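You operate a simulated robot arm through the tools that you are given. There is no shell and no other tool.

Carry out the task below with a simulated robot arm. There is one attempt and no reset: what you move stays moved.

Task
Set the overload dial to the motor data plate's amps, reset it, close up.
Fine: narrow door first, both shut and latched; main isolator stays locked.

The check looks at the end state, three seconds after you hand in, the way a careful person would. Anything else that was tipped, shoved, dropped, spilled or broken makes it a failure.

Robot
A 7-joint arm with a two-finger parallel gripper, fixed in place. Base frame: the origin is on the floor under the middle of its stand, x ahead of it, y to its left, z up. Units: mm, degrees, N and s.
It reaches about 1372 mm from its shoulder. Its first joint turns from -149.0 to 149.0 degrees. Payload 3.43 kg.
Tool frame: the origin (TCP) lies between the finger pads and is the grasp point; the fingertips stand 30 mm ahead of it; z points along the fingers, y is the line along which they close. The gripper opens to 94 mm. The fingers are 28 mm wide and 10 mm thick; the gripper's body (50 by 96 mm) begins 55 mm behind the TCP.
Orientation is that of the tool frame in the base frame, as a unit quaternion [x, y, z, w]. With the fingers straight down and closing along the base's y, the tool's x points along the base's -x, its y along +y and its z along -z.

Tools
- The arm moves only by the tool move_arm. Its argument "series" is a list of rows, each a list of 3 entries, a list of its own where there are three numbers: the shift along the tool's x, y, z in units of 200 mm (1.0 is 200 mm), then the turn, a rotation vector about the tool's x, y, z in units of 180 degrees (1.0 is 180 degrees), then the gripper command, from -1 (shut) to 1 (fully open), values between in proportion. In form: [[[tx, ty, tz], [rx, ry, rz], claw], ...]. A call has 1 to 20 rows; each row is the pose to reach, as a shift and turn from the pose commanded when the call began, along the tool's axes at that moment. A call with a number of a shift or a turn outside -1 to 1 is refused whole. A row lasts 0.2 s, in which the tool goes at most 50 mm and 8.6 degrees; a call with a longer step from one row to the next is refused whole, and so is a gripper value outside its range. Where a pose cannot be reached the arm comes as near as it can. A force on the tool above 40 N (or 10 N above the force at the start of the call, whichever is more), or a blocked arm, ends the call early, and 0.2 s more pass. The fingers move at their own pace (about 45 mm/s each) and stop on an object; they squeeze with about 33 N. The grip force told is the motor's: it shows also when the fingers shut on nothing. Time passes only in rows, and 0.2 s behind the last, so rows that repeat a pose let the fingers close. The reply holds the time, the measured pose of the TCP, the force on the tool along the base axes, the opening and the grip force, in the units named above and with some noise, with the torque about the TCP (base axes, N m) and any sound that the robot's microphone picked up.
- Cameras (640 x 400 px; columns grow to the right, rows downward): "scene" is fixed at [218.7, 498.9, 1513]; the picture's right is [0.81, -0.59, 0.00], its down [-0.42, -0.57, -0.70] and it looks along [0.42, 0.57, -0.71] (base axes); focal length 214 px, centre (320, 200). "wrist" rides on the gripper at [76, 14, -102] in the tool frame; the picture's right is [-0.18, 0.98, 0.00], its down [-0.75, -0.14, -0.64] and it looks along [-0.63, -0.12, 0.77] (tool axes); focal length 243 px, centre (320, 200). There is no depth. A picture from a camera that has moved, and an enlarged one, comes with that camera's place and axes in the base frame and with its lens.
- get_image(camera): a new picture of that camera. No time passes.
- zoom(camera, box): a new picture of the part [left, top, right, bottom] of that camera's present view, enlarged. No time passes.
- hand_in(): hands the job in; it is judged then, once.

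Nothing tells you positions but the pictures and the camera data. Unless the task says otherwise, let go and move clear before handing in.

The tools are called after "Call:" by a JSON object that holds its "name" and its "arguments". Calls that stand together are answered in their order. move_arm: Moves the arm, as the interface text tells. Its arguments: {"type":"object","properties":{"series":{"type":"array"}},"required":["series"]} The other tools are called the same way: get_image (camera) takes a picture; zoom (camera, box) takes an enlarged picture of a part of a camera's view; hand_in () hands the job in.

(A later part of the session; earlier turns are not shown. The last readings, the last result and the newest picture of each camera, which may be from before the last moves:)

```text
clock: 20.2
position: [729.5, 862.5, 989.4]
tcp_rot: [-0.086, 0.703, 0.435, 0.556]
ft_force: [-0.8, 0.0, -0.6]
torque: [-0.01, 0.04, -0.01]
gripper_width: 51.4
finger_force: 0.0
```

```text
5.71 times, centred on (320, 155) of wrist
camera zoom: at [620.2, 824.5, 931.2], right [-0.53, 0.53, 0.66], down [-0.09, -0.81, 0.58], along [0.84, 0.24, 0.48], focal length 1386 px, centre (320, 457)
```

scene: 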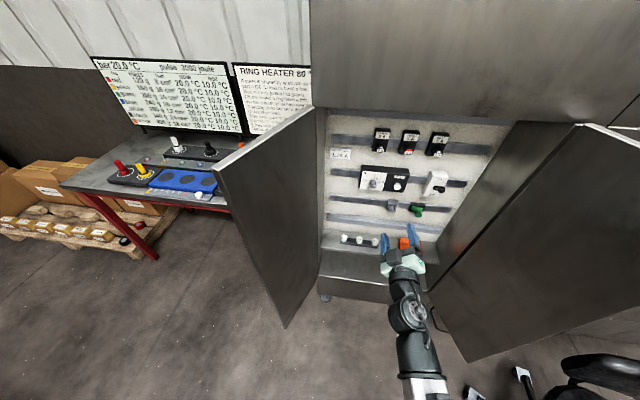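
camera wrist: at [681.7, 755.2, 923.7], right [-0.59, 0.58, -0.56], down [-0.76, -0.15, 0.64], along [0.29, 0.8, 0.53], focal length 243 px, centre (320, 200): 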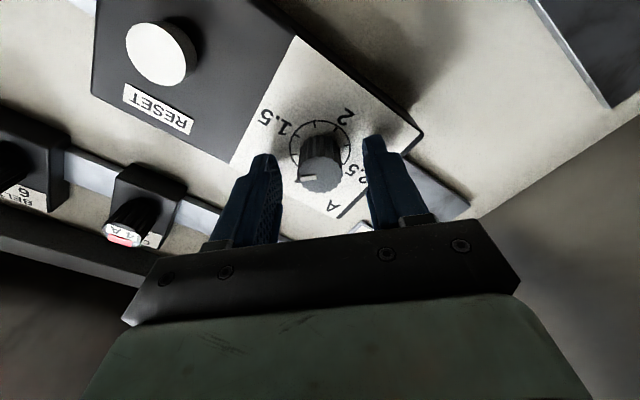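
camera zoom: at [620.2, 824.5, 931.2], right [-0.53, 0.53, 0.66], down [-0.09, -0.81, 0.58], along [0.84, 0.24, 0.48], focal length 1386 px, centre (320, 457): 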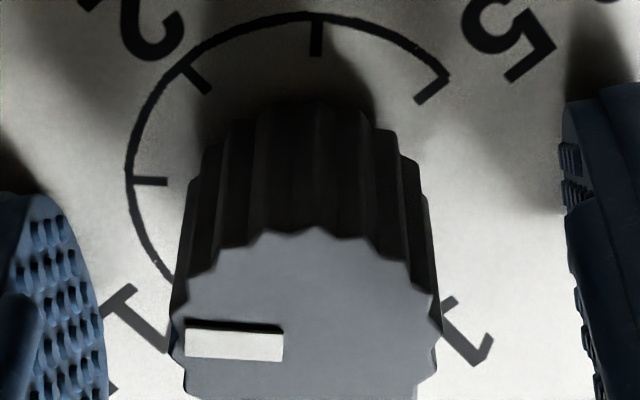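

The mark did not move on release this time. I'll back off and verify the reading.

Call:
{"name": "move_arm", "arguments": {"series": [[[0, 0, -0.1], [0, 0, 0], 0.1], [[0, 0, -0.2], [0, 0, 0], 0.1], [[0, 0, -0.3], [0, 0, 0], 0.1], [[0, 0, -0.3], [0, 0, 0], 0.1], [[0, 0, -0.3], [0, 0, 0], 0.1]]}}

Call:
{"name": "zoom", "arguments": {"camera": "wrist", "box": [285, 85, 355, 155]}}

Call:
{"name": "get_image", "arguments": {"camera": "wrist"}}

Call:
{"name": "zoom", "arguments": {"camera": "scene", "box": [350, 165, 390, 195]}}

```text
clock: 21.4
position: [686.8, 820.7, 986.9]
tcp_rot: [-0.087, 0.703, 0.435, 0.556]
ft_force: [-0.7, -0.1, -0.2]
torque: [0.0, 0.0, -0.01]
gripper_width: 52.0
finger_force: 0.0
```

```text
5.71 times, centred on (320, 120) of wrist
camera zoom: at [576.8, 782.1, 930.4], right [-0.53, 0.53, 0.66], down [-0.09, -0.81, 0.58], along [0.84, 0.24, 0.48], focal length 1386 px, centre (320, 657)
```

zoom: 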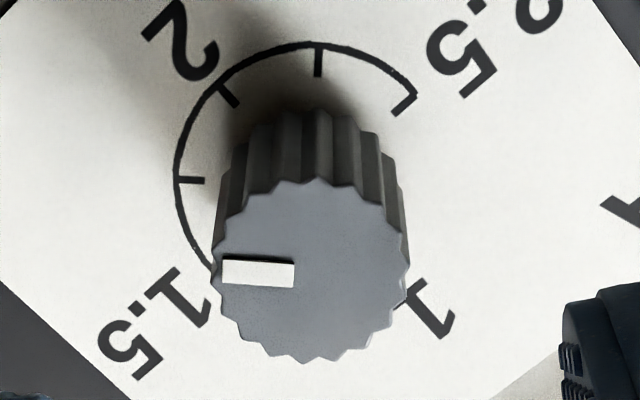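

```text
taken
camera wrist: at [576.8, 782.1, 930.4], right [-0.53, 0.53, 0.66], down [-0.09, -0.81, 0.58], along [0.84, 0.24, 0.48], focal length 243 px, centre (320, 200)
```

wrist: 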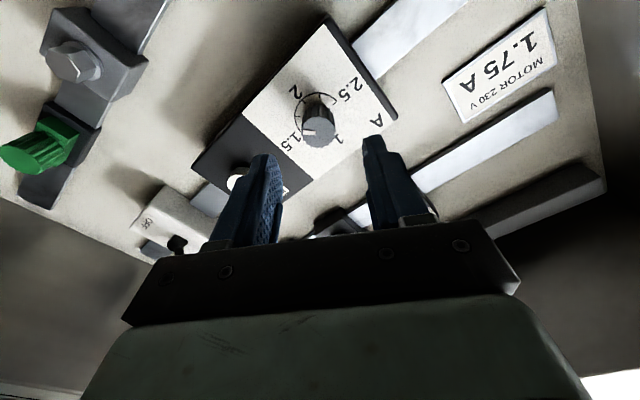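

```text
13.33 times, centred on (370, 180) of scene
camera zoom: at [218.7, 498.9, 1513.0], right [0.81, -0.59, 0.0], down [-0.42, -0.57, -0.7], along [0.42, 0.57, -0.71], focal length 2860 px, centre (-347, 467)
```

zoom: 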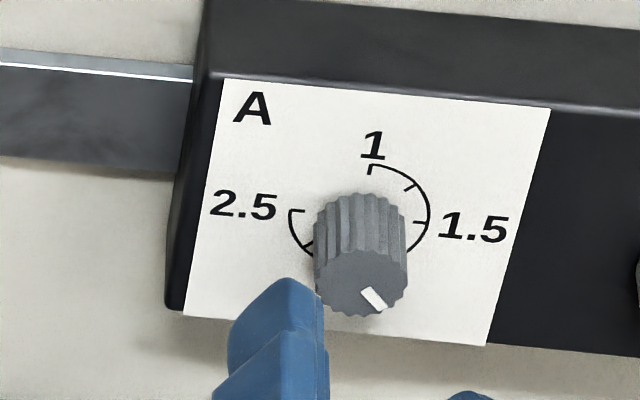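

The mark now lies parallel to the 1.75 tick, within about 1°. Next is RESET: I'll shift over in front of the button with the fingers closed.

Call:
{"name": "move_arm", "arguments": {"series": [[[-0.05, -0.101, -0.001], [0, 0, 0], -0.2], [[-0.1, -0.203, -0.002], [0, 0, 0], -0.5], [[-0.15, -0.304, -0.003], [0, 0, 0], -1], [[-0.203, -0.4055, -0.003], [0, 0, 0], -1], [[-0.203, -0.4055, -0.003], [0, 0, 0], -1], [[-0.203, -0.4055, -0.003], [0, 0, 0], -1], [[-0.203, -0.4055, -0.003], [0, 0, 0], -1]]}}

Call:
{"name": "get_image", "arguments": {"camera": "wrist"}}

Call:
{"name": "zoom", "arguments": {"camera": "scene", "box": [350, 155, 430, 205]}}

```text
clock: 23.0
position: [751.0, 757.3, 981.2]
tcp_rot: [-0.087, 0.703, 0.435, 0.556]
ft_force: [-0.5, 0.0, -0.1]
torque: [-0.01, 0.01, -0.01]
gripper_width: 0.0
finger_force: 33.2
```

```text
taken
camera wrist: at [641.9, 718.6, 924.1], right [-0.53, 0.53, 0.66], down [-0.09, -0.81, 0.58], along [0.84, 0.24, 0.48], focal length 243 px, centre (320, 200)
```

wrist: 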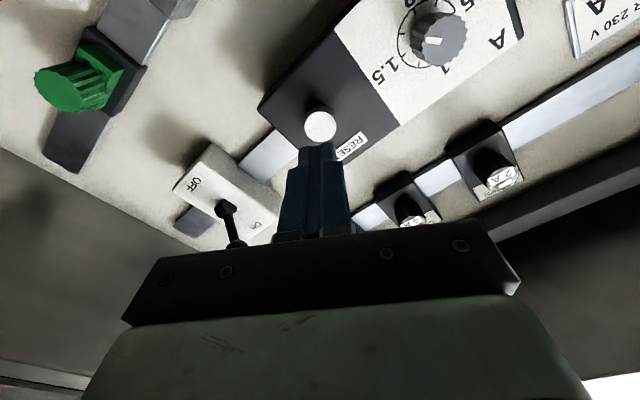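

```text
8.00 times, centred on (390, 180) of scene
camera zoom: at [218.7, 498.9, 1513.0], right [0.81, -0.59, 0.0], down [-0.42, -0.57, -0.7], along [0.42, 0.57, -0.71], focal length 1716 px, centre (-240, 360)
```

zoom: 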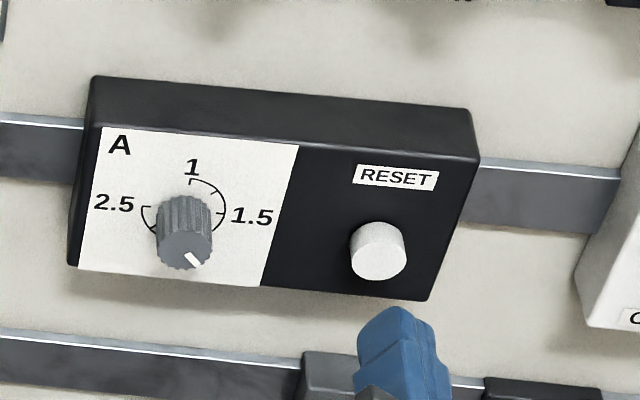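

The button face is on the tool axis, about 80 mm ahead of the TCP, so contact comes after about 50 mm. I'll advance and press in small steps.

Call:
{"name": "move_arm", "arguments": {"series": [[[0, 0, 0.08], [0, 0, 0], -1], [[0, 0, 0.16], [0, 0, 0], -1], [[0, 0, 0.22], [0, 0, 0], -1], [[0, 0, 0.235], [0, 0, 0], -1], [[0, 0, 0.25], [0, 0, 0], -1], [[0, 0, 0.26], [0, 0, 0], -1], [[0, 0, 0.27], [0, 0, 0], -1], [[0, 0, 0.28], [0, 0, 0], -1], [[0, 0, 0.28], [0, 0, 0], -1]]}}

Call:
{"name": "get_image", "arguments": {"camera": "wrist"}}

Call:
{"name": "zoom", "arguments": {"camera": "scene", "box": [350, 155, 430, 205]}}

```text
clock: 25.0
position: [787.6, 793.3, 980.8]
tcp_rot: [-0.086, 0.703, 0.436, 0.555]
ft_force: [-26.8, -25.2, -2.1]
torque: [-0.07, 0.1, 0.07]
gripper_width: 0.1
finger_force: 32.6
heard: click
```

```text
taken
camera wrist: at [678.7, 755.8, 924.5], right [-0.53, 0.53, 0.66], down [-0.09, -0.81, 0.58], along [0.84, 0.24, 0.48], focal length 243 px, centre (320, 200)
```

wrist: 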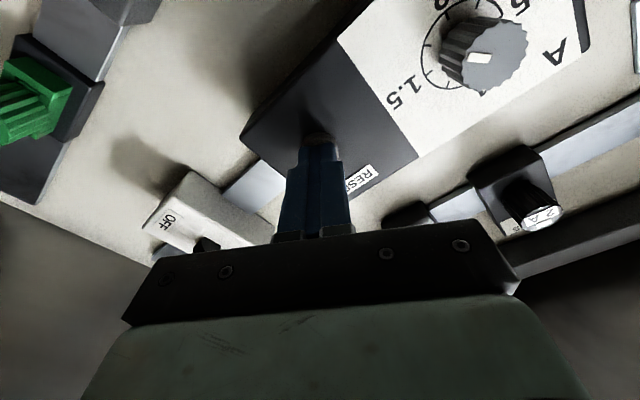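

```text
8.00 times, centred on (390, 180) of scene
camera zoom: at [218.7, 498.9, 1513.0], right [0.81, -0.59, 0.0], down [-0.42, -0.57, -0.7], along [0.42, 0.57, -0.71], focal length 1716 px, centre (-240, 360)
```

zoom: 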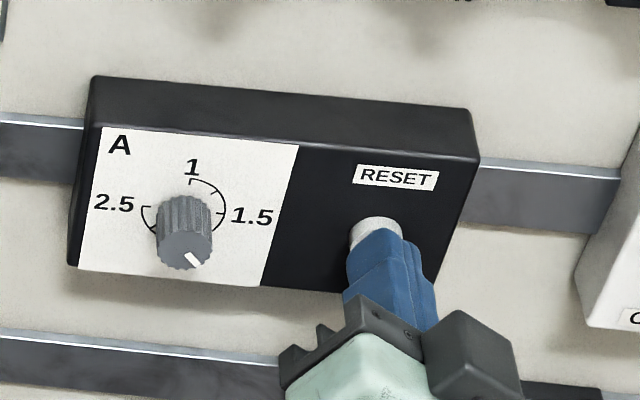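

Heard the click, so the relay is reset. I'll retract straight back and check the relay.

Call:
{"name": "move_arm", "arguments": {"series": [[[0, 0, -0.08], [0, 0, 0], -1], [[0, 0, -0.2], [0, 0, 0], -1], [[0, 0, -0.4], [0, 0, 0], -1], [[0, 0, -0.6], [0, 0, 0], -1], [[0, 0, -0.8], [0, 0, 0], -1], [[0, 0, -0.8], [0, 0, 0], -1]]}}

Call:
{"name": "get_image", "arguments": {"camera": "wrist"}}

Call:
{"name": "zoom", "arguments": {"camera": "scene", "box": [310, 110, 470, 210]}}

Call:
{"name": "zoom", "arguments": {"camera": "scene", "box": [350, 155, 430, 205]}}

Call:
{"name": "get_image", "arguments": {"camera": "scene"}}

```text
clock: 26.4
position: [680.7, 680.1, 982.9]
tcp_rot: [-0.086, 0.703, 0.435, 0.556]
ft_force: [1.1, -0.8, 0.3]
torque: [0.01, 0.03, 0.02]
gripper_width: 0.0
finger_force: 33.3
```

```text
taken
camera wrist: at [571.2, 641.9, 925.6], right [-0.53, 0.53, 0.66], down [-0.09, -0.81, 0.58], along [0.84, 0.24, 0.48], focal length 243 px, centre (320, 200)
```

wrist: 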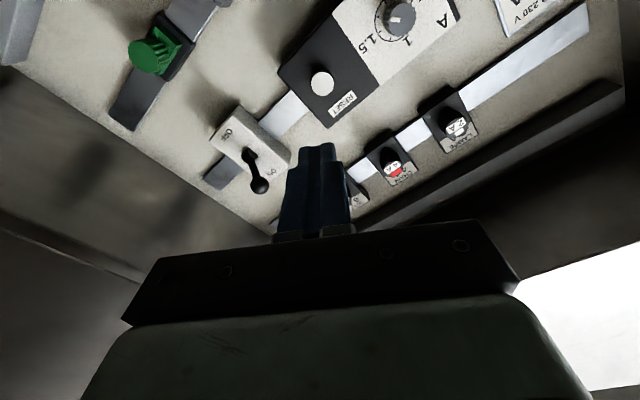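

```text
4.00 times, centred on (390, 160) of scene
camera zoom: at [218.7, 498.9, 1513.0], right [0.81, -0.59, 0.0], down [-0.42, -0.57, -0.7], along [0.42, 0.57, -0.71], focal length 858 px, centre (40, 360)
```

zoom: 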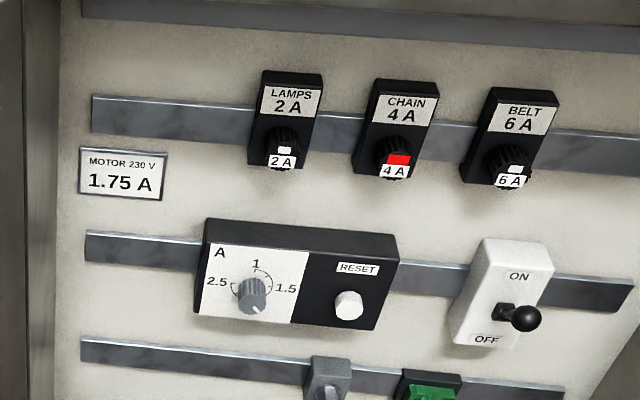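

```text
8.00 times, centred on (390, 180) of scene
camera zoom: at [218.7, 498.9, 1513.0], right [0.81, -0.59, 0.0], down [-0.42, -0.57, -0.7], along [0.42, 0.57, -0.71], focal length 1716 px, centre (-240, 360)
```

zoom: 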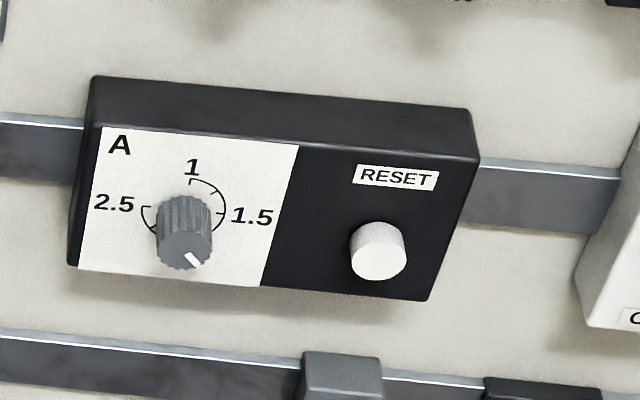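

```text
taken
```

scene: 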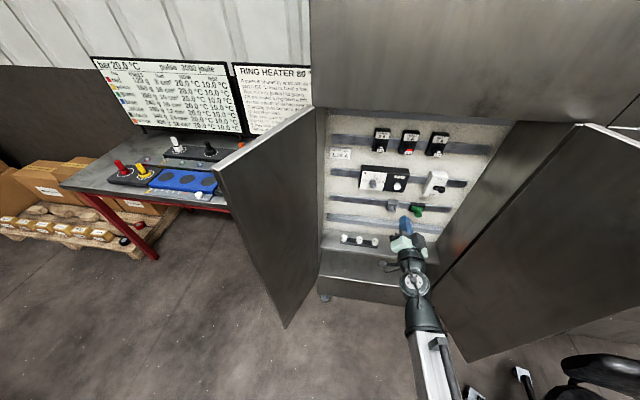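

The dial reads 1.75 and the reset has clicked. Now I'll pull out of the cabinet, turn the tool to point down, and go and look at the doors' outer faces and latches.

Call:
{"name": "move_arm", "arguments": {"series": [[[0, 0, -0.2], [0, 0, 0], -1], [[0, 0, -0.4], [0, 0, 0], -1], [[0, 0, -0.6], [0, 0, 0], -1], [[0, 0, -0.8], [0, 0, 0], -1], [[0, 0, -1.0], [0, 0, 0], -1]]}}

Call:
{"name": "move_arm", "arguments": {"series": [[[-0.061, 0.058, -0.053], [0.0113, 0.0405, -0.0112], -1], [[-0.122, 0.115, -0.106], [0.0225, 0.0809, -0.0224], -1], [[-0.183, 0.173, -0.158], [0.0338, 0.1214, -0.0337], -1], [[-0.244, 0.231, -0.211], [0.045, 0.1618, -0.0449], -1], [[-0.305, 0.288, -0.264], [0.0563, 0.2023, -0.0561], -1], [[-0.366, 0.346, -0.317], [0.0675, 0.2428, -0.0673], -1], [[-0.426, 0.404, -0.369], [0.0788, 0.2832, -0.0785], -1], [[-0.487, 0.461, -0.422], [0.09, 0.3237, -0.0897], -1], [[-0.548, 0.519, -0.475], [0.1013, 0.3641, -0.101], -1], [[-0.609, 0.577, -0.528], [0.1125, 0.4046, -0.1122], -1], [[-0.67, 0.634, -0.58], [0.1238, 0.445, -0.1234], -1], [[-0.731, 0.692, -0.633], [0.135, 0.4855, -0.1346], -1], [[-0.731, 0.692, -0.633], [0.135, 0.4855, -0.1346], -1]]}}

Call:
{"name": "get_image", "arguments": {"camera": "wrist"}}

Call:
{"name": "get_image", "arguments": {"camera": "scene"}}

```text
clock: 27.6
position: [537.1, 539.0, 981.7]
tcp_rot: [-0.086, 0.703, 0.435, 0.556]
ft_force: [0.7, -0.2, -0.1]
torque: [-0.03, 0.02, 0.03]
gripper_width: 0.2
finger_force: 33.2
```

```text
clock: 30.2
position: [427.8, 496.5, 1152.1]
tcp_rot: [-0.37, 0.928, 0.029, 0.04]
ft_force: [5.4, 4.9, -9.6]
torque: [0.07, -0.03, 0.0]
gripper_width: 0.1
finger_force: 33.2
out of reach, approached as far as the arm can: row 1, 2, 12
stopped in row 12: the force on the tool passed its limit at 52 N (the readings are from after the stop); the commanded pose is now the measured one
```

```text
taken
camera wrist: at [358.2, 445.2, 1248.1], right [-0.54, 0.84, 0.04], down [0.61, 0.36, 0.71], along [0.58, 0.41, -0.71], focal length 243 px, centre (320, 200)
```

wrist: 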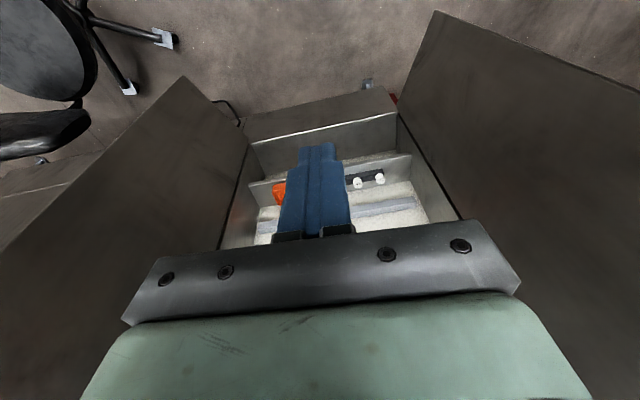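

```text
taken
```

scene: 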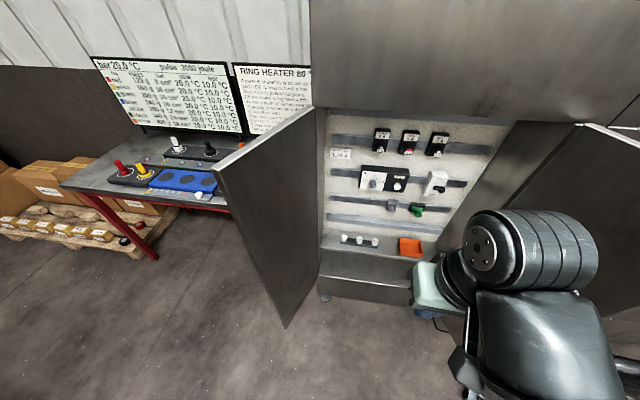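

The stop looks like a jolt near the arm's limit: the doors haven't moved and nothing is near the tool. I'll zoom in on the doors to measure which is narrower.

Call:
{"name": "zoom", "arguments": {"camera": "wrist", "box": [150, 50, 310, 260]}}

Call:
{"name": "zoom", "arguments": {"camera": "wrist", "box": [340, 0, 500, 230]}}

Call:
{"name": "zoom", "arguments": {"camera": "wrist", "box": [0, 60, 260, 400]}}

Call:
{"name": "zoom", "arguments": {"camera": "scene", "box": [400, 140, 640, 380]}}

```text
1.90 times, centred on (230, 155) of wrist
camera zoom: at [358.2, 445.2, 1248.1], right [-0.54, 0.84, 0.04], down [0.61, 0.36, 0.71], along [0.58, 0.41, -0.71], focal length 462 px, centre (491, 286)
```

zoom: 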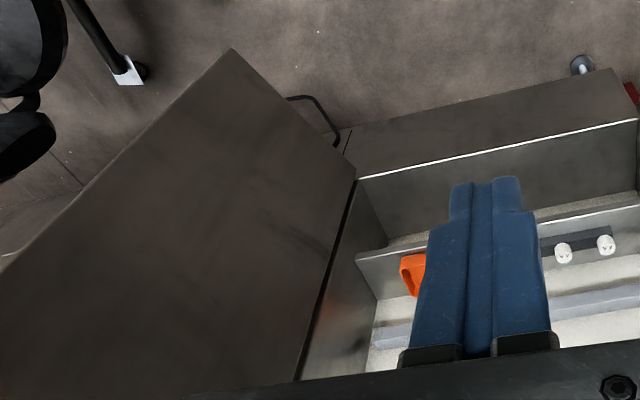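

```text
1.74 times, centred on (420, 115) of wrist
camera zoom: at [358.2, 445.2, 1248.1], right [-0.54, 0.84, 0.04], down [0.61, 0.36, 0.71], along [0.58, 0.41, -0.71], focal length 422 px, centre (146, 348)
```

zoom: 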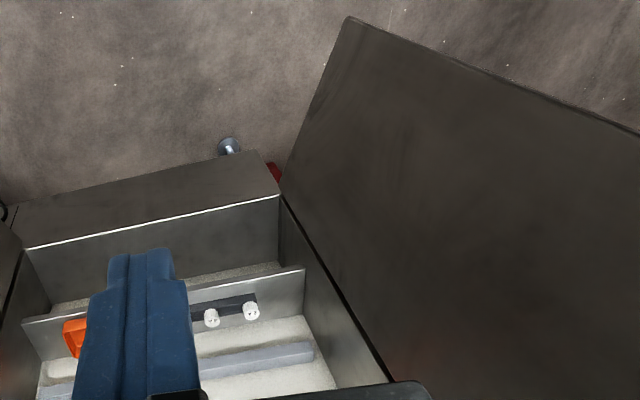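

```text
1.18 times, centred on (130, 230) of wrist
camera zoom: at [358.2, 445.2, 1248.1], right [-0.54, 0.84, 0.04], down [0.61, 0.36, 0.71], along [0.58, 0.41, -0.71], focal length 285 px, centre (544, 165)
```

zoom: 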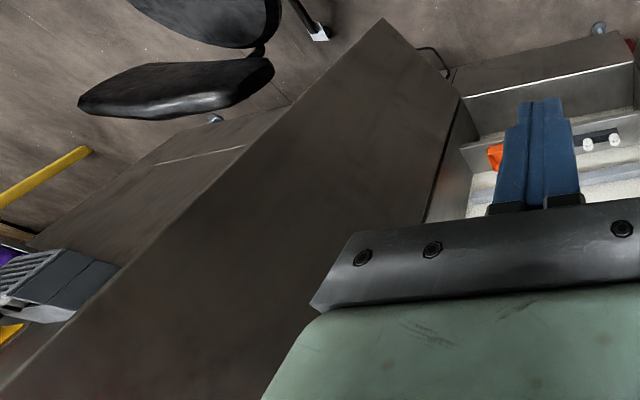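

```text
1.67 times, centred on (520, 260) of scene
camera zoom: at [218.7, 498.9, 1513.0], right [0.81, -0.59, 0.0], down [-0.42, -0.57, -0.7], along [0.42, 0.57, -0.71], focal length 358 px, centre (-13, 100)
```

zoom: 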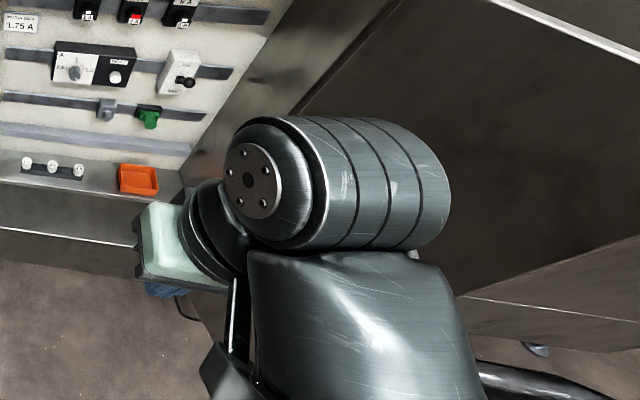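

Both doors look similar in width from here, and I see no latch on the inner faces. I'll rise and look down on the door tops to compare the widths and see the free edges.

Call:
{"name": "move_arm", "arguments": {"series": [[[-0.0727, -0.0258, -0.118], [0.0009, 0.0038, -0.0011], -1], [[-0.1454, -0.0516, -0.2361], [0.0018, 0.0077, -0.0021], -1], [[-0.218, -0.0774, -0.354], [0.0027, 0.0115, -0.0032], -1], [[-0.2908, -0.1033, -0.472], [0.0037, 0.0153, -0.0043], -1], [[-0.3634, -0.129, -0.59], [0.0046, 0.0191, -0.0053], -1], [[-0.436, -0.155, -0.708], [0.0055, 0.023, -0.0064], -1], [[-0.509, -0.181, -0.826], [0.0064, 0.0268, -0.0074], -1], [[-0.5815, -0.2065, -0.9445], [0.0073, 0.0306, -0.0085], -1], [[-0.5815, -0.2065, -0.9445], [0.0073, 0.0306, -0.0085], -1]]}}

Call:
{"name": "get_image", "arguments": {"camera": "wrist"}}

Call:
{"name": "get_image", "arguments": {"camera": "scene"}}

```text
clock: 30.5
position: [435.8, 501.3, 1163.0]
tcp_rot: [-0.368, 0.928, 0.032, 0.044]
ft_force: [5.2, 6.2, -9.9]
torque: [-0.01, -0.06, -0.03]
gripper_width: 0.4
finger_force: 32.9
out of reach, approached as far as the arm can: row 1
stopped in row 1: the force on the tool passed its limit at 47 N (the readings are from after the stop); the commanded pose is now the measured one
```

```text
taken
camera wrist: at [364.5, 448.5, 1257.6], right [-0.54, 0.84, 0.05], down [0.61, 0.35, 0.71], along [0.58, 0.41, -0.7], focal length 243 px, centre (320, 200)
```

wrist: 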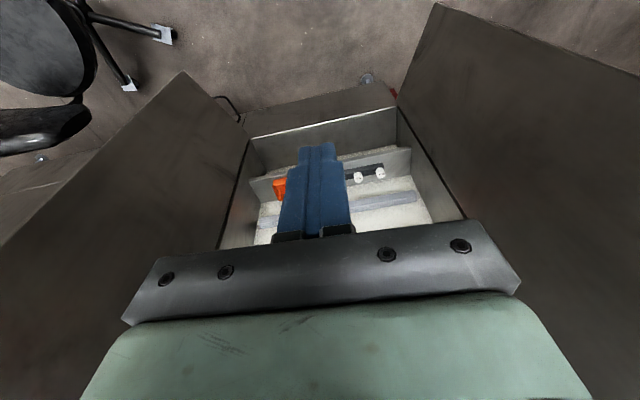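

```text
taken
```

scene: 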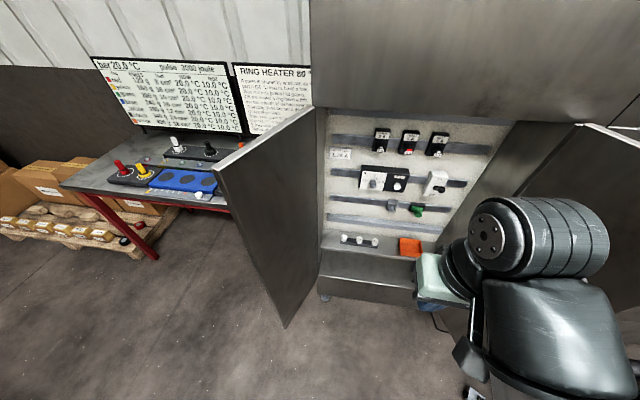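

There is a steady push on the tool with nothing around it, so the gripper is probably against its own arm in this folded pose. I'll move forward and slightly down, and tilt back up to free it.

Call:
{"name": "move_arm", "arguments": {"series": [[[-0.03, 0, 0.03], [0, -0.02, 0], -1], [[-0.1, 0, 0.08], [0, -0.05, 0], -1], [[-0.2, 0, 0.12], [0, -0.08, 0], -1], [[-0.35, 0, 0.15], [0, -0.11, 0], -1], [[-0.5, 0, 0.15], [0, -0.14, 0], -1], [[-0.5, 0, 0.15], [0, -0.14, 0], -1]]}}

Call:
{"name": "get_image", "arguments": {"camera": "scene"}}

```text
clock: 31.9
position: [511.4, 570.3, 1142.7]
tcp_rot: [-0.351, 0.897, 0.111, 0.244]
ft_force: [-0.5, -1.1, -0.4]
torque: [0.0, -0.01, -0.01]
gripper_width: 0.2
finger_force: 32.9
```

```text
taken
```

scene: 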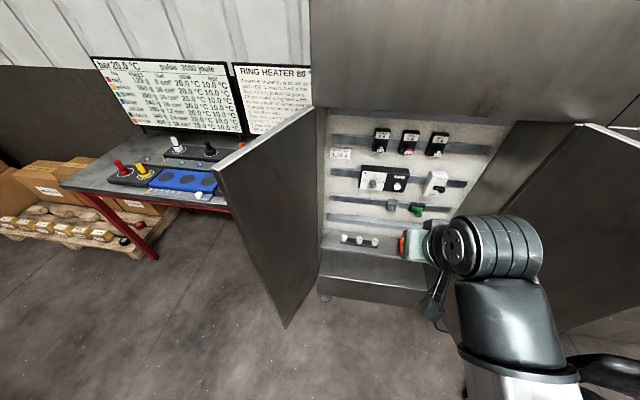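

The tool is free now. I'll swing the whole arm to the left about its base, keeping its radius short so it passes in front of the left door's free edge.

Call:
{"name": "move_arm", "arguments": {"series": [[[0.0396, 0.195, -0.0176], [-0.0086, 0.0005, -0.0143], -1], [[0.0792, 0.39, -0.0352], [-0.0172, 0.0009, -0.0285], -1], [[0.1188, 0.585, -0.0528], [-0.0258, 0.0014, -0.0428], -1], [[0.1584, 0.78, -0.0704], [-0.0344, 0.0018, -0.057], -1], [[0.198, 0.9757, -0.088], [-0.043, 0.0023, -0.0713], -1]]}}

Call:
{"name": "get_image", "arguments": {"camera": "scene"}}

Call:
{"name": "get_image", "arguments": {"camera": "wrist"}}

```text
clock: 33.1
position: [346.3, 685.1, 1144.0]
tcp_rot: [-0.466, 0.844, 0.141, 0.227]
ft_force: [0.1, -0.4, -0.2]
torque: [0.02, -0.01, 0.0]
gripper_width: 0.0
finger_force: 32.6
```

```text
taken
```

scene: 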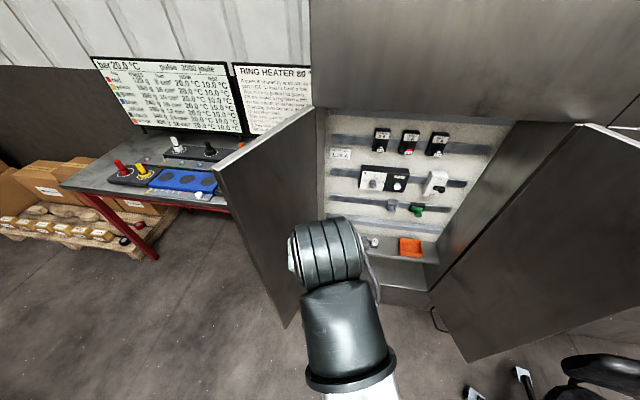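

```text
taken
camera wrist: at [273.0, 589.2, 1191.8], right [-0.75, 0.65, 0.12], down [0.31, 0.18, 0.93], along [0.59, 0.74, -0.34], focal length 243 px, centre (320, 200)
```

wrist: 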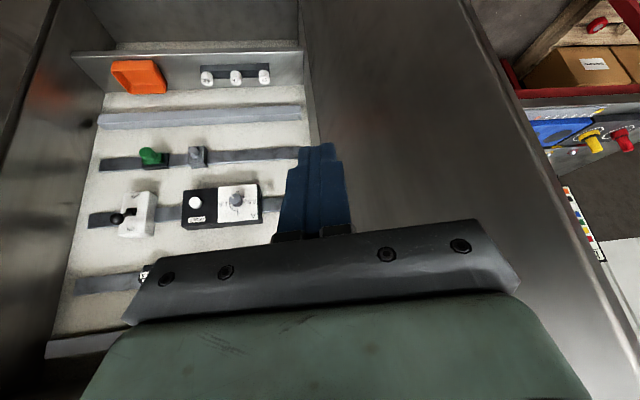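

The left door's free edge is visible and clear of the tool. I'll continue the swing in the same way.

Call:
{"name": "move_arm", "arguments": {"series": [[[0.0396, 0.195, -0.0176], [-0.0086, 0.0005, -0.0143], -1], [[0.0792, 0.39, -0.0352], [-0.0172, 0.0009, -0.0285], -1], [[0.1188, 0.585, -0.0528], [-0.0258, 0.0014, -0.0428], -1], [[0.1584, 0.78, -0.0704], [-0.0344, 0.0018, -0.057], -1], [[0.198, 0.9757, -0.088], [-0.043, 0.0023, -0.0713], -1]]}}

Call:
{"name": "get_image", "arguments": {"camera": "wrist"}}

Call:
{"name": "move_arm", "arguments": {"series": [[[0.0396, 0.195, -0.0176], [-0.0086, 0.0005, -0.0143], -1], [[0.0792, 0.39, -0.0352], [-0.0172, 0.0009, -0.0285], -1], [[0.1188, 0.585, -0.0528], [-0.0258, 0.0014, -0.0428], -1], [[0.1584, 0.78, -0.0704], [-0.0344, 0.0018, -0.057], -1], [[0.198, 0.9757, -0.088], [-0.043, 0.0023, -0.0713], -1]]}}

Call:
{"name": "get_image", "arguments": {"camera": "wrist"}}

Call:
{"name": "get_image", "arguments": {"camera": "scene"}}

```text
clock: 34.3
position: [155.9, 749.0, 1147.4]
tcp_rot: [-0.572, 0.775, 0.17, 0.206]
ft_force: [-0.6, -0.1, -0.1]
torque: [0.0, 0.0, 0.0]
gripper_width: 0.0
finger_force: 33.4
```

```text
taken
camera wrist: at [108.6, 638.9, 1196.5], right [-0.89, 0.43, 0.12], down [0.25, 0.25, 0.93], along [0.37, 0.86, -0.34], focal length 243 px, centre (320, 200)
```

wrist: 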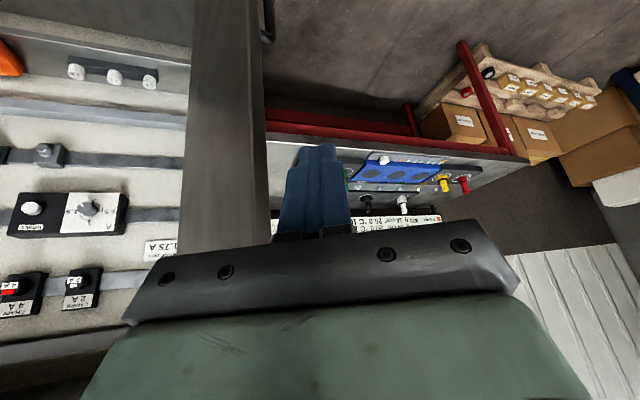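

```text
clock: 35.5
position: [-42.4, 762.4, 1142.4]
tcp_rot: [-0.668, 0.694, 0.197, 0.182]
ft_force: [0.8, -0.5, 0.4]
torque: [-0.02, 0.02, 0.0]
gripper_width: 0.1
finger_force: 32.7
```

```text
taken
camera wrist: at [-59.6, 643.1, 1191.6], right [-0.97, 0.19, 0.12], down [0.18, 0.31, 0.93], along [0.14, 0.93, -0.33], focal length 243 px, centre (320, 200)
```

wrist: 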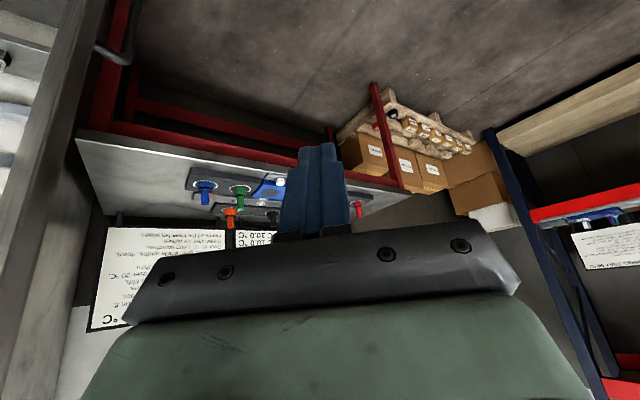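

```text
taken
```

scene: 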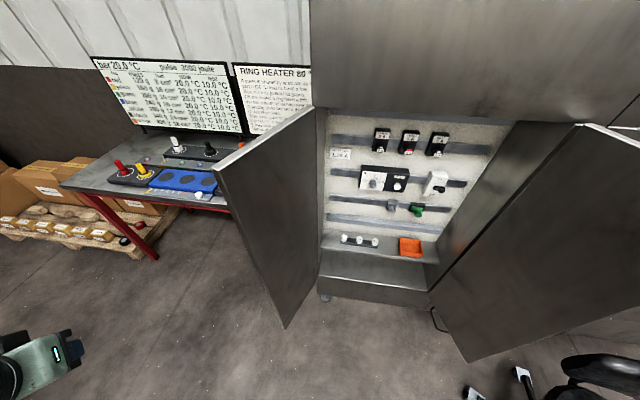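

A dark handle shows on the outer face of the left door. I'll yaw the camera right to look at that face.

Call:
{"name": "move_arm", "arguments": {"series": [[[0, 0, 0], [0.0215, -0.0012, 0.0356], -1], [[0, 0, 0], [0.043, -0.0023, 0.0713], -1], [[0, 0, 0], [0.0645, -0.0035, 0.1069], -1], [[0, 0, 0], [0.086, -0.0047, 0.1426], -1], [[0, 0, 0], [0.1075, -0.0058, 0.1782], -1], [[0, 0, 0], [0.129, -0.007, 0.2139], -1], [[0, 0, 0], [0.1505, -0.0082, 0.2495], -1], [[0, 0, 0], [0.1719, -0.0093, 0.2852], -1], [[0, 0, 0], [0.1719, -0.0093, 0.2852], -1]]}}

Call:
{"name": "get_image", "arguments": {"camera": "wrist"}}

```text
clock: 37.5
position: [-41.6, 763.6, 1141.9]
tcp_rot: [-0.23, 0.935, 0.077, 0.258]
ft_force: [-0.2, 0.0, 0.1]
torque: [0.0, -0.01, 0.01]
gripper_width: 0.0
finger_force: 32.7
```

```text
taken
camera wrist: at [-152.9, 719.2, 1192.1], right [-0.32, 0.94, 0.12], down [0.36, 0.0, 0.93], along [0.88, 0.35, -0.33], focal length 243 px, centre (320, 200)
```

wrist: 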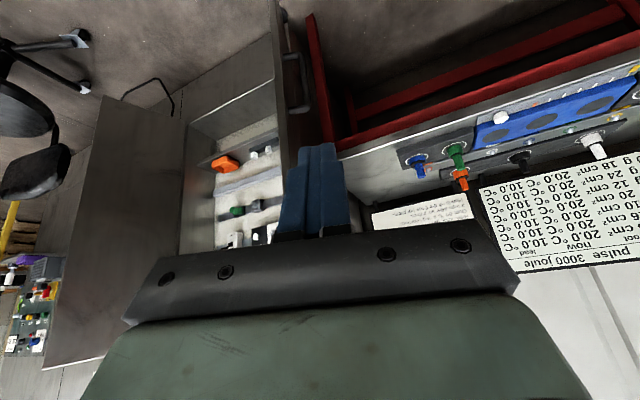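

I can see the left door with a U-bar handle on its outside face. I'll zoom in on it and on the other details.

Call:
{"name": "zoom", "arguments": {"camera": "wrist", "box": [230, 0, 370, 200]}}

Call:
{"name": "zoom", "arguments": {"camera": "wrist", "box": [0, 40, 200, 200]}}

Call:
{"name": "zoom", "arguments": {"camera": "wrist", "box": [30, 80, 230, 380]}}

```text
2.00 times, centred on (300, 100) of wrist
camera zoom: at [-152.9, 719.2, 1192.1], right [-0.32, 0.94, 0.12], down [0.36, 0.0, 0.93], along [0.88, 0.35, -0.33], focal length 485 px, centre (360, 400)
```

zoom: 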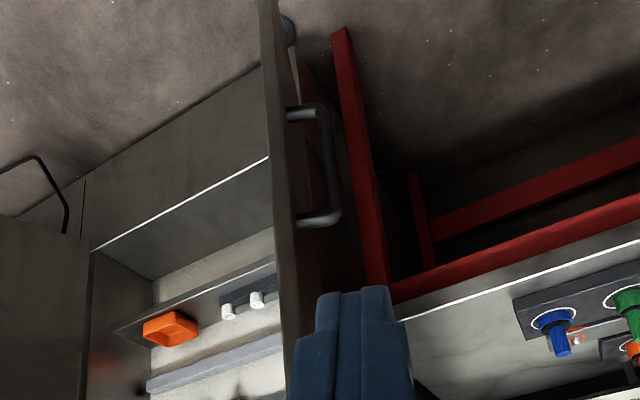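

```text
2.50 times, centred on (100, 120) of wrist
camera zoom: at [-152.9, 719.2, 1192.1], right [-0.32, 0.94, 0.12], down [0.36, 0.0, 0.93], along [0.88, 0.35, -0.33], focal length 606 px, centre (870, 400)
```

zoom: 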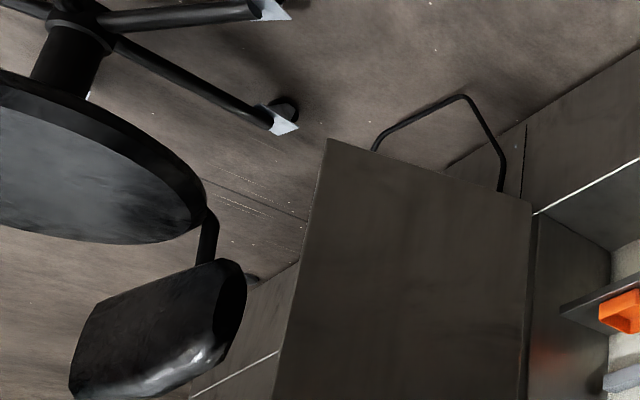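

```text
1.33 times, centred on (130, 230) of wrist
camera zoom: at [-152.9, 719.2, 1192.1], right [-0.32, 0.94, 0.12], down [0.36, 0.0, 0.93], along [0.88, 0.35, -0.33], focal length 324 px, centre (573, 160)
```

zoom: 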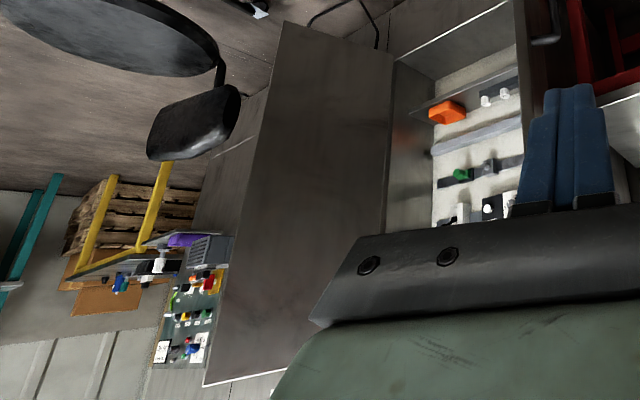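

The left door's handle is a plain U-bar with nothing to turn. I need to be sure which door is narrower, so I'll look closely at the top edges and the region to the right of the cabinet.

Call:
{"name": "zoom", "arguments": {"camera": "scene", "box": [540, 80, 640, 180]}}

Call:
{"name": "zoom", "arguments": {"camera": "scene", "box": [200, 95, 340, 185]}}

Call:
{"name": "zoom", "arguments": {"camera": "scene", "box": [540, 270, 640, 400]}}

Call:
{"name": "zoom", "arguments": {"camera": "wrist", "box": [0, 240, 160, 400]}}

```text
4.00 times, centred on (590, 130) of scene
camera zoom: at [218.7, 498.9, 1513.0], right [0.81, -0.59, 0.0], down [-0.42, -0.57, -0.7], along [0.42, 0.57, -0.71], focal length 858 px, centre (-760, 480)
```

zoom: 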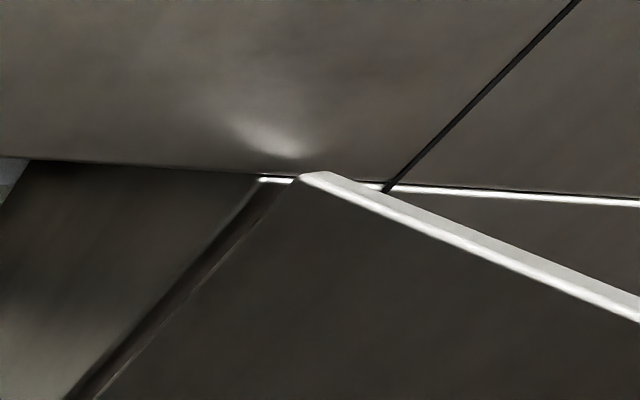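

```text
4.44 times, centred on (270, 140) of scene
camera zoom: at [218.7, 498.9, 1513.0], right [0.81, -0.59, 0.0], down [-0.42, -0.57, -0.7], along [0.42, 0.57, -0.71], focal length 953 px, centre (542, 467)
```

zoom: 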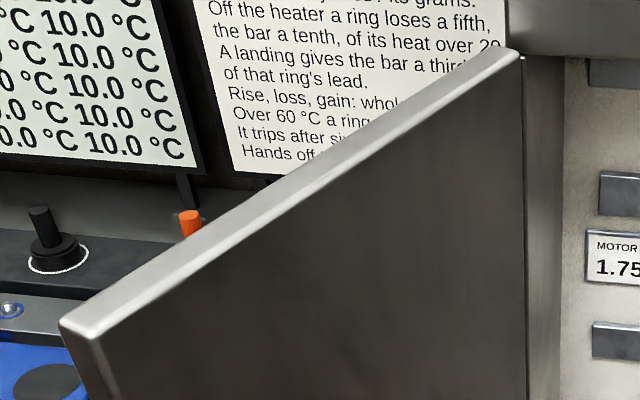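

```text
3.08 times, centred on (590, 335) of scene
camera zoom: at [218.7, 498.9, 1513.0], right [0.81, -0.59, 0.0], down [-0.42, -0.57, -0.7], along [0.42, 0.57, -0.71], focal length 660 px, centre (-511, -215)
```

zoom: 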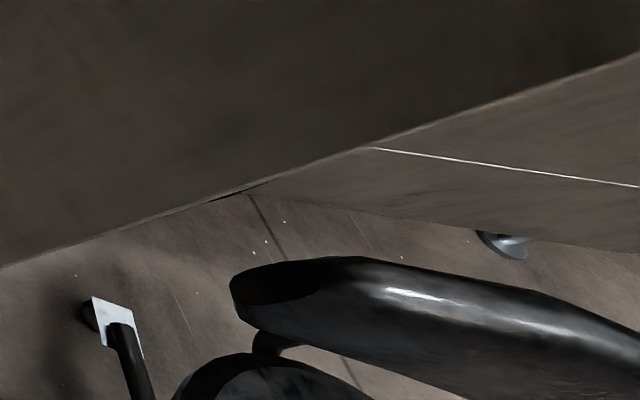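

```text
2.50 times, centred on (80, 320) of wrist
camera zoom: at [-152.9, 719.2, 1192.1], right [-0.32, 0.94, 0.12], down [0.36, 0.0, 0.93], along [0.88, 0.35, -0.33], focal length 606 px, centre (920, -100)
```

zoom: 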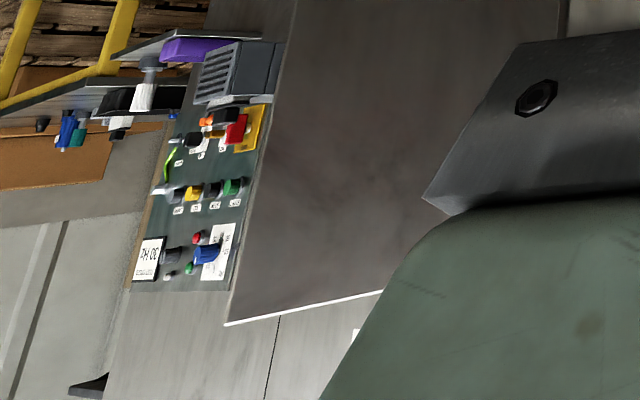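

The red switch on a yellow plate on the neighbouring panel, to the right, looks like the locked main isolator, so I'll keep well clear of it. I'll raise the camera to compare the top edges of both doors.

Call:
{"name": "move_arm", "arguments": {"series": [[[-0.104, 0.005, -0.171], [0, 0, 0], -1], [[-0.207, 0.01, -0.342], [0, 0, 0], -1], [[-0.311, 0.015, -0.513], [0, 0, 0], -1], [[-0.414, 0.02, -0.683], [0, 0, 0], -1], [[-0.518, 0.025, -0.854], [0, 0, 0], -1], [[-0.518, 0.025, -0.854], [0, 0, 0], -1]]}}

Call:
{"name": "get_image", "arguments": {"camera": "wrist"}}

```text
clock: 38.9
position: [-45.2, 763.1, 1344.4]
tcp_rot: [-0.233, 0.935, 0.079, 0.256]
ft_force: [0.4, 0.3, 0.8]
torque: [0.0, -0.02, 0.02]
gripper_width: 0.0
finger_force: 33.6
```

```text
taken
camera wrist: at [-155.9, 717.2, 1392.9], right [-0.33, 0.94, 0.12], down [0.36, 0.0, 0.93], along [0.88, 0.35, -0.33], focal length 243 px, centre (320, 200)
```

wrist: 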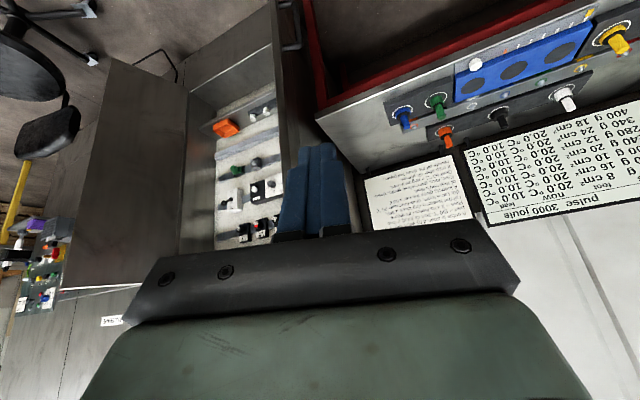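

Call:
{"name": "move_arm", "arguments": {"series": [[[0, 0, 0], [0.0144, -0.0285, 0.0238], -1], [[0, 0, 0], [0.0288, -0.057, 0.0475], -1], [[0, 0, 0], [0.0431, -0.0855, 0.0713], -1], [[0, 0, 0], [0.0575, -0.114, 0.095], -1], [[0, 0, 0], [0.0575, -0.114, 0.095], -1]]}}

Call:
{"name": "get_image", "arguments": {"camera": "wrist"}}

```text
clock: 40.1
position: [-44.5, 763.6, 1340.7]
tcp_rot: [-0.048, 0.901, 0.07, 0.424]
ft_force: [-0.6, 0.5, 0.1]
torque: [0.02, 0.02, 0.02]
gripper_width: 0.0
finger_force: 32.4
```

```text
taken
camera wrist: at [-172.0, 758.1, 1349.8], right [-0.03, 0.97, 0.23], down [0.01, -0.23, 0.97], along [1.0, 0.03, -0.01], focal length 243 px, centre (320, 200)
```

wrist: 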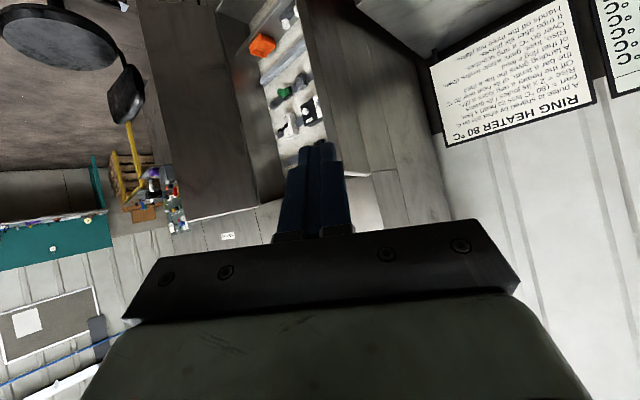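

Call:
{"name": "zoom", "arguments": {"camera": "wrist", "box": [120, 90, 280, 250]}}

Call:
{"name": "zoom", "arguments": {"camera": "wrist", "box": [280, 0, 480, 240]}}

Call:
{"name": "zoom", "arguments": {"camera": "wrist", "box": [130, 0, 330, 240]}}

```text
2.50 times, centred on (200, 170) of wrist
camera zoom: at [-172.0, 758.1, 1349.8], right [-0.03, 0.97, 0.23], down [0.01, -0.23, 0.97], along [1.0, 0.03, -0.01], focal length 606 px, centre (620, 275)
```

zoom: 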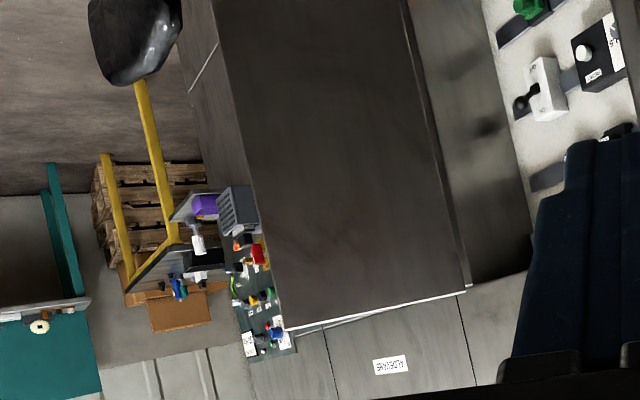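

```text
1.67 times, centred on (380, 120) of wrist
camera zoom: at [-172.0, 758.1, 1349.8], right [-0.03, 0.97, 0.23], down [0.01, -0.23, 0.97], along [1.0, 0.03, -0.01], focal length 404 px, centre (220, 333)
```

zoom: 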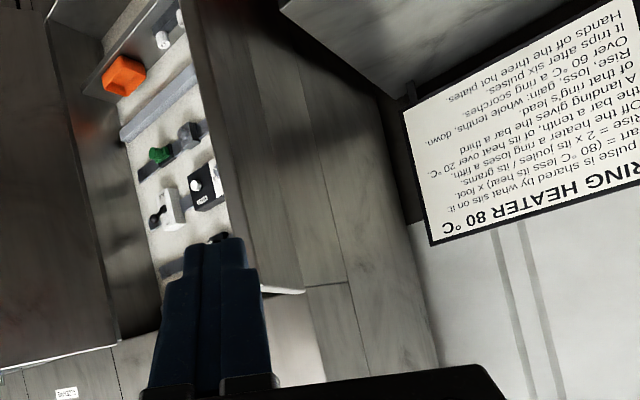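

```text
1.67 times, centred on (230, 120) of wrist
camera zoom: at [-172.0, 758.1, 1349.8], right [-0.03, 0.97, 0.23], down [0.01, -0.23, 0.97], along [1.0, 0.03, -0.01], focal length 404 px, centre (470, 333)
```

zoom: 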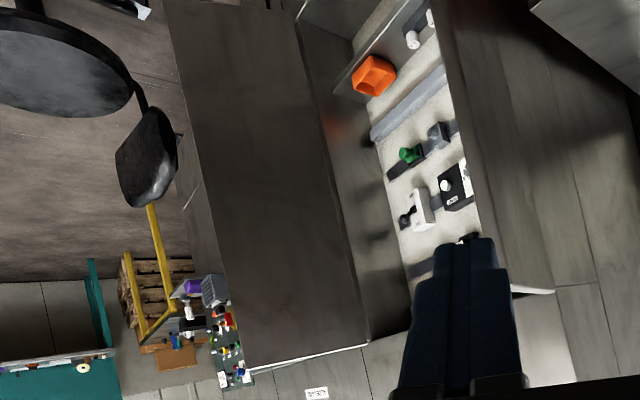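

Call:
{"name": "zoom", "arguments": {"camera": "wrist", "box": [205, 225, 255, 250]}}

Call:
{"name": "zoom", "arguments": {"camera": "wrist", "box": [190, 150, 340, 250]}}

Call:
{"name": "zoom", "arguments": {"camera": "wrist", "box": [140, 150, 240, 250]}}

Call:
{"name": "zoom", "arguments": {"camera": "wrist", "box": [330, 120, 400, 200]}}

```text
12.80 times, centred on (230, 238) of wrist
camera zoom: at [-172.0, 758.1, 1349.8], right [-0.03, 0.97, 0.23], down [0.01, -0.23, 0.97], along [1.0, 0.03, -0.01], focal length 3106 px, centre (1472, -280)
```

zoom: 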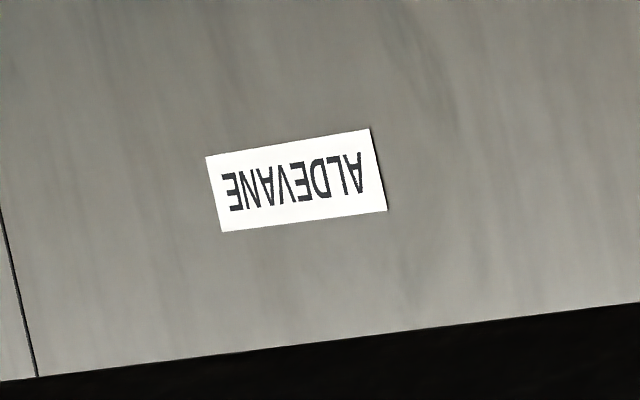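

```text
4.00 times, centred on (265, 200) of wrist
camera zoom: at [-172.0, 758.1, 1349.8], right [-0.03, 0.97, 0.23], down [0.01, -0.23, 0.97], along [1.0, 0.03, -0.01], focal length 970 px, centre (540, 200)
```

zoom: 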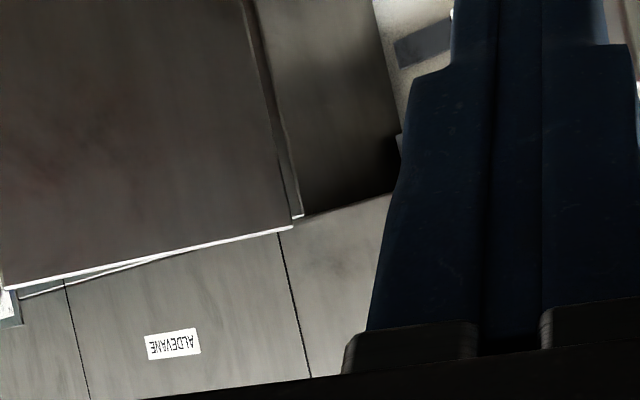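

```text
4.00 times, centred on (190, 200) of wrist
camera zoom: at [-172.0, 758.1, 1349.8], right [-0.03, 0.97, 0.23], down [0.01, -0.23, 0.97], along [1.0, 0.03, -0.01], focal length 970 px, centre (840, 200)
```

zoom: 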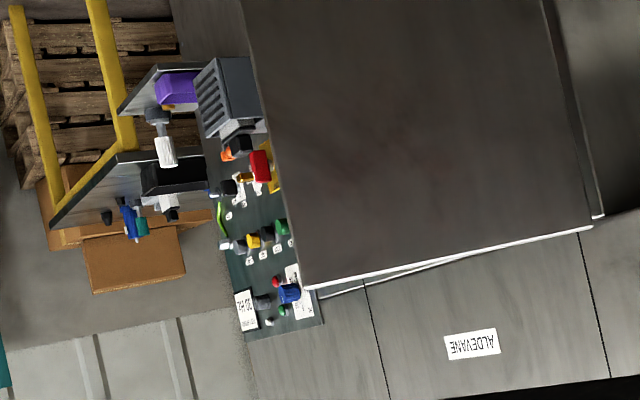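

```text
5.00 times, centred on (365, 160) of wrist
camera zoom: at [-172.0, 758.1, 1349.8], right [-0.03, 0.97, 0.23], down [0.01, -0.23, 0.97], along [1.0, 0.03, -0.01], focal length 1213 px, centre (95, 400)
```

zoom: 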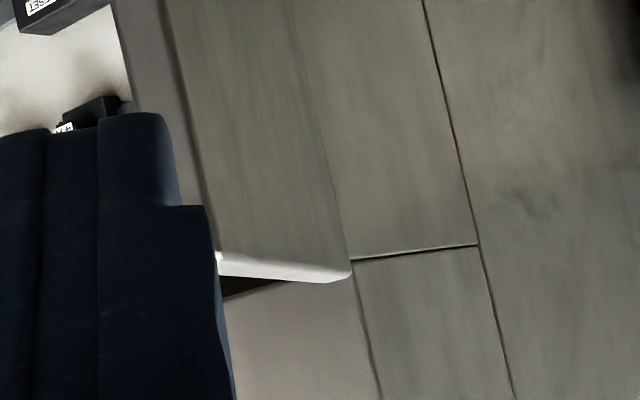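

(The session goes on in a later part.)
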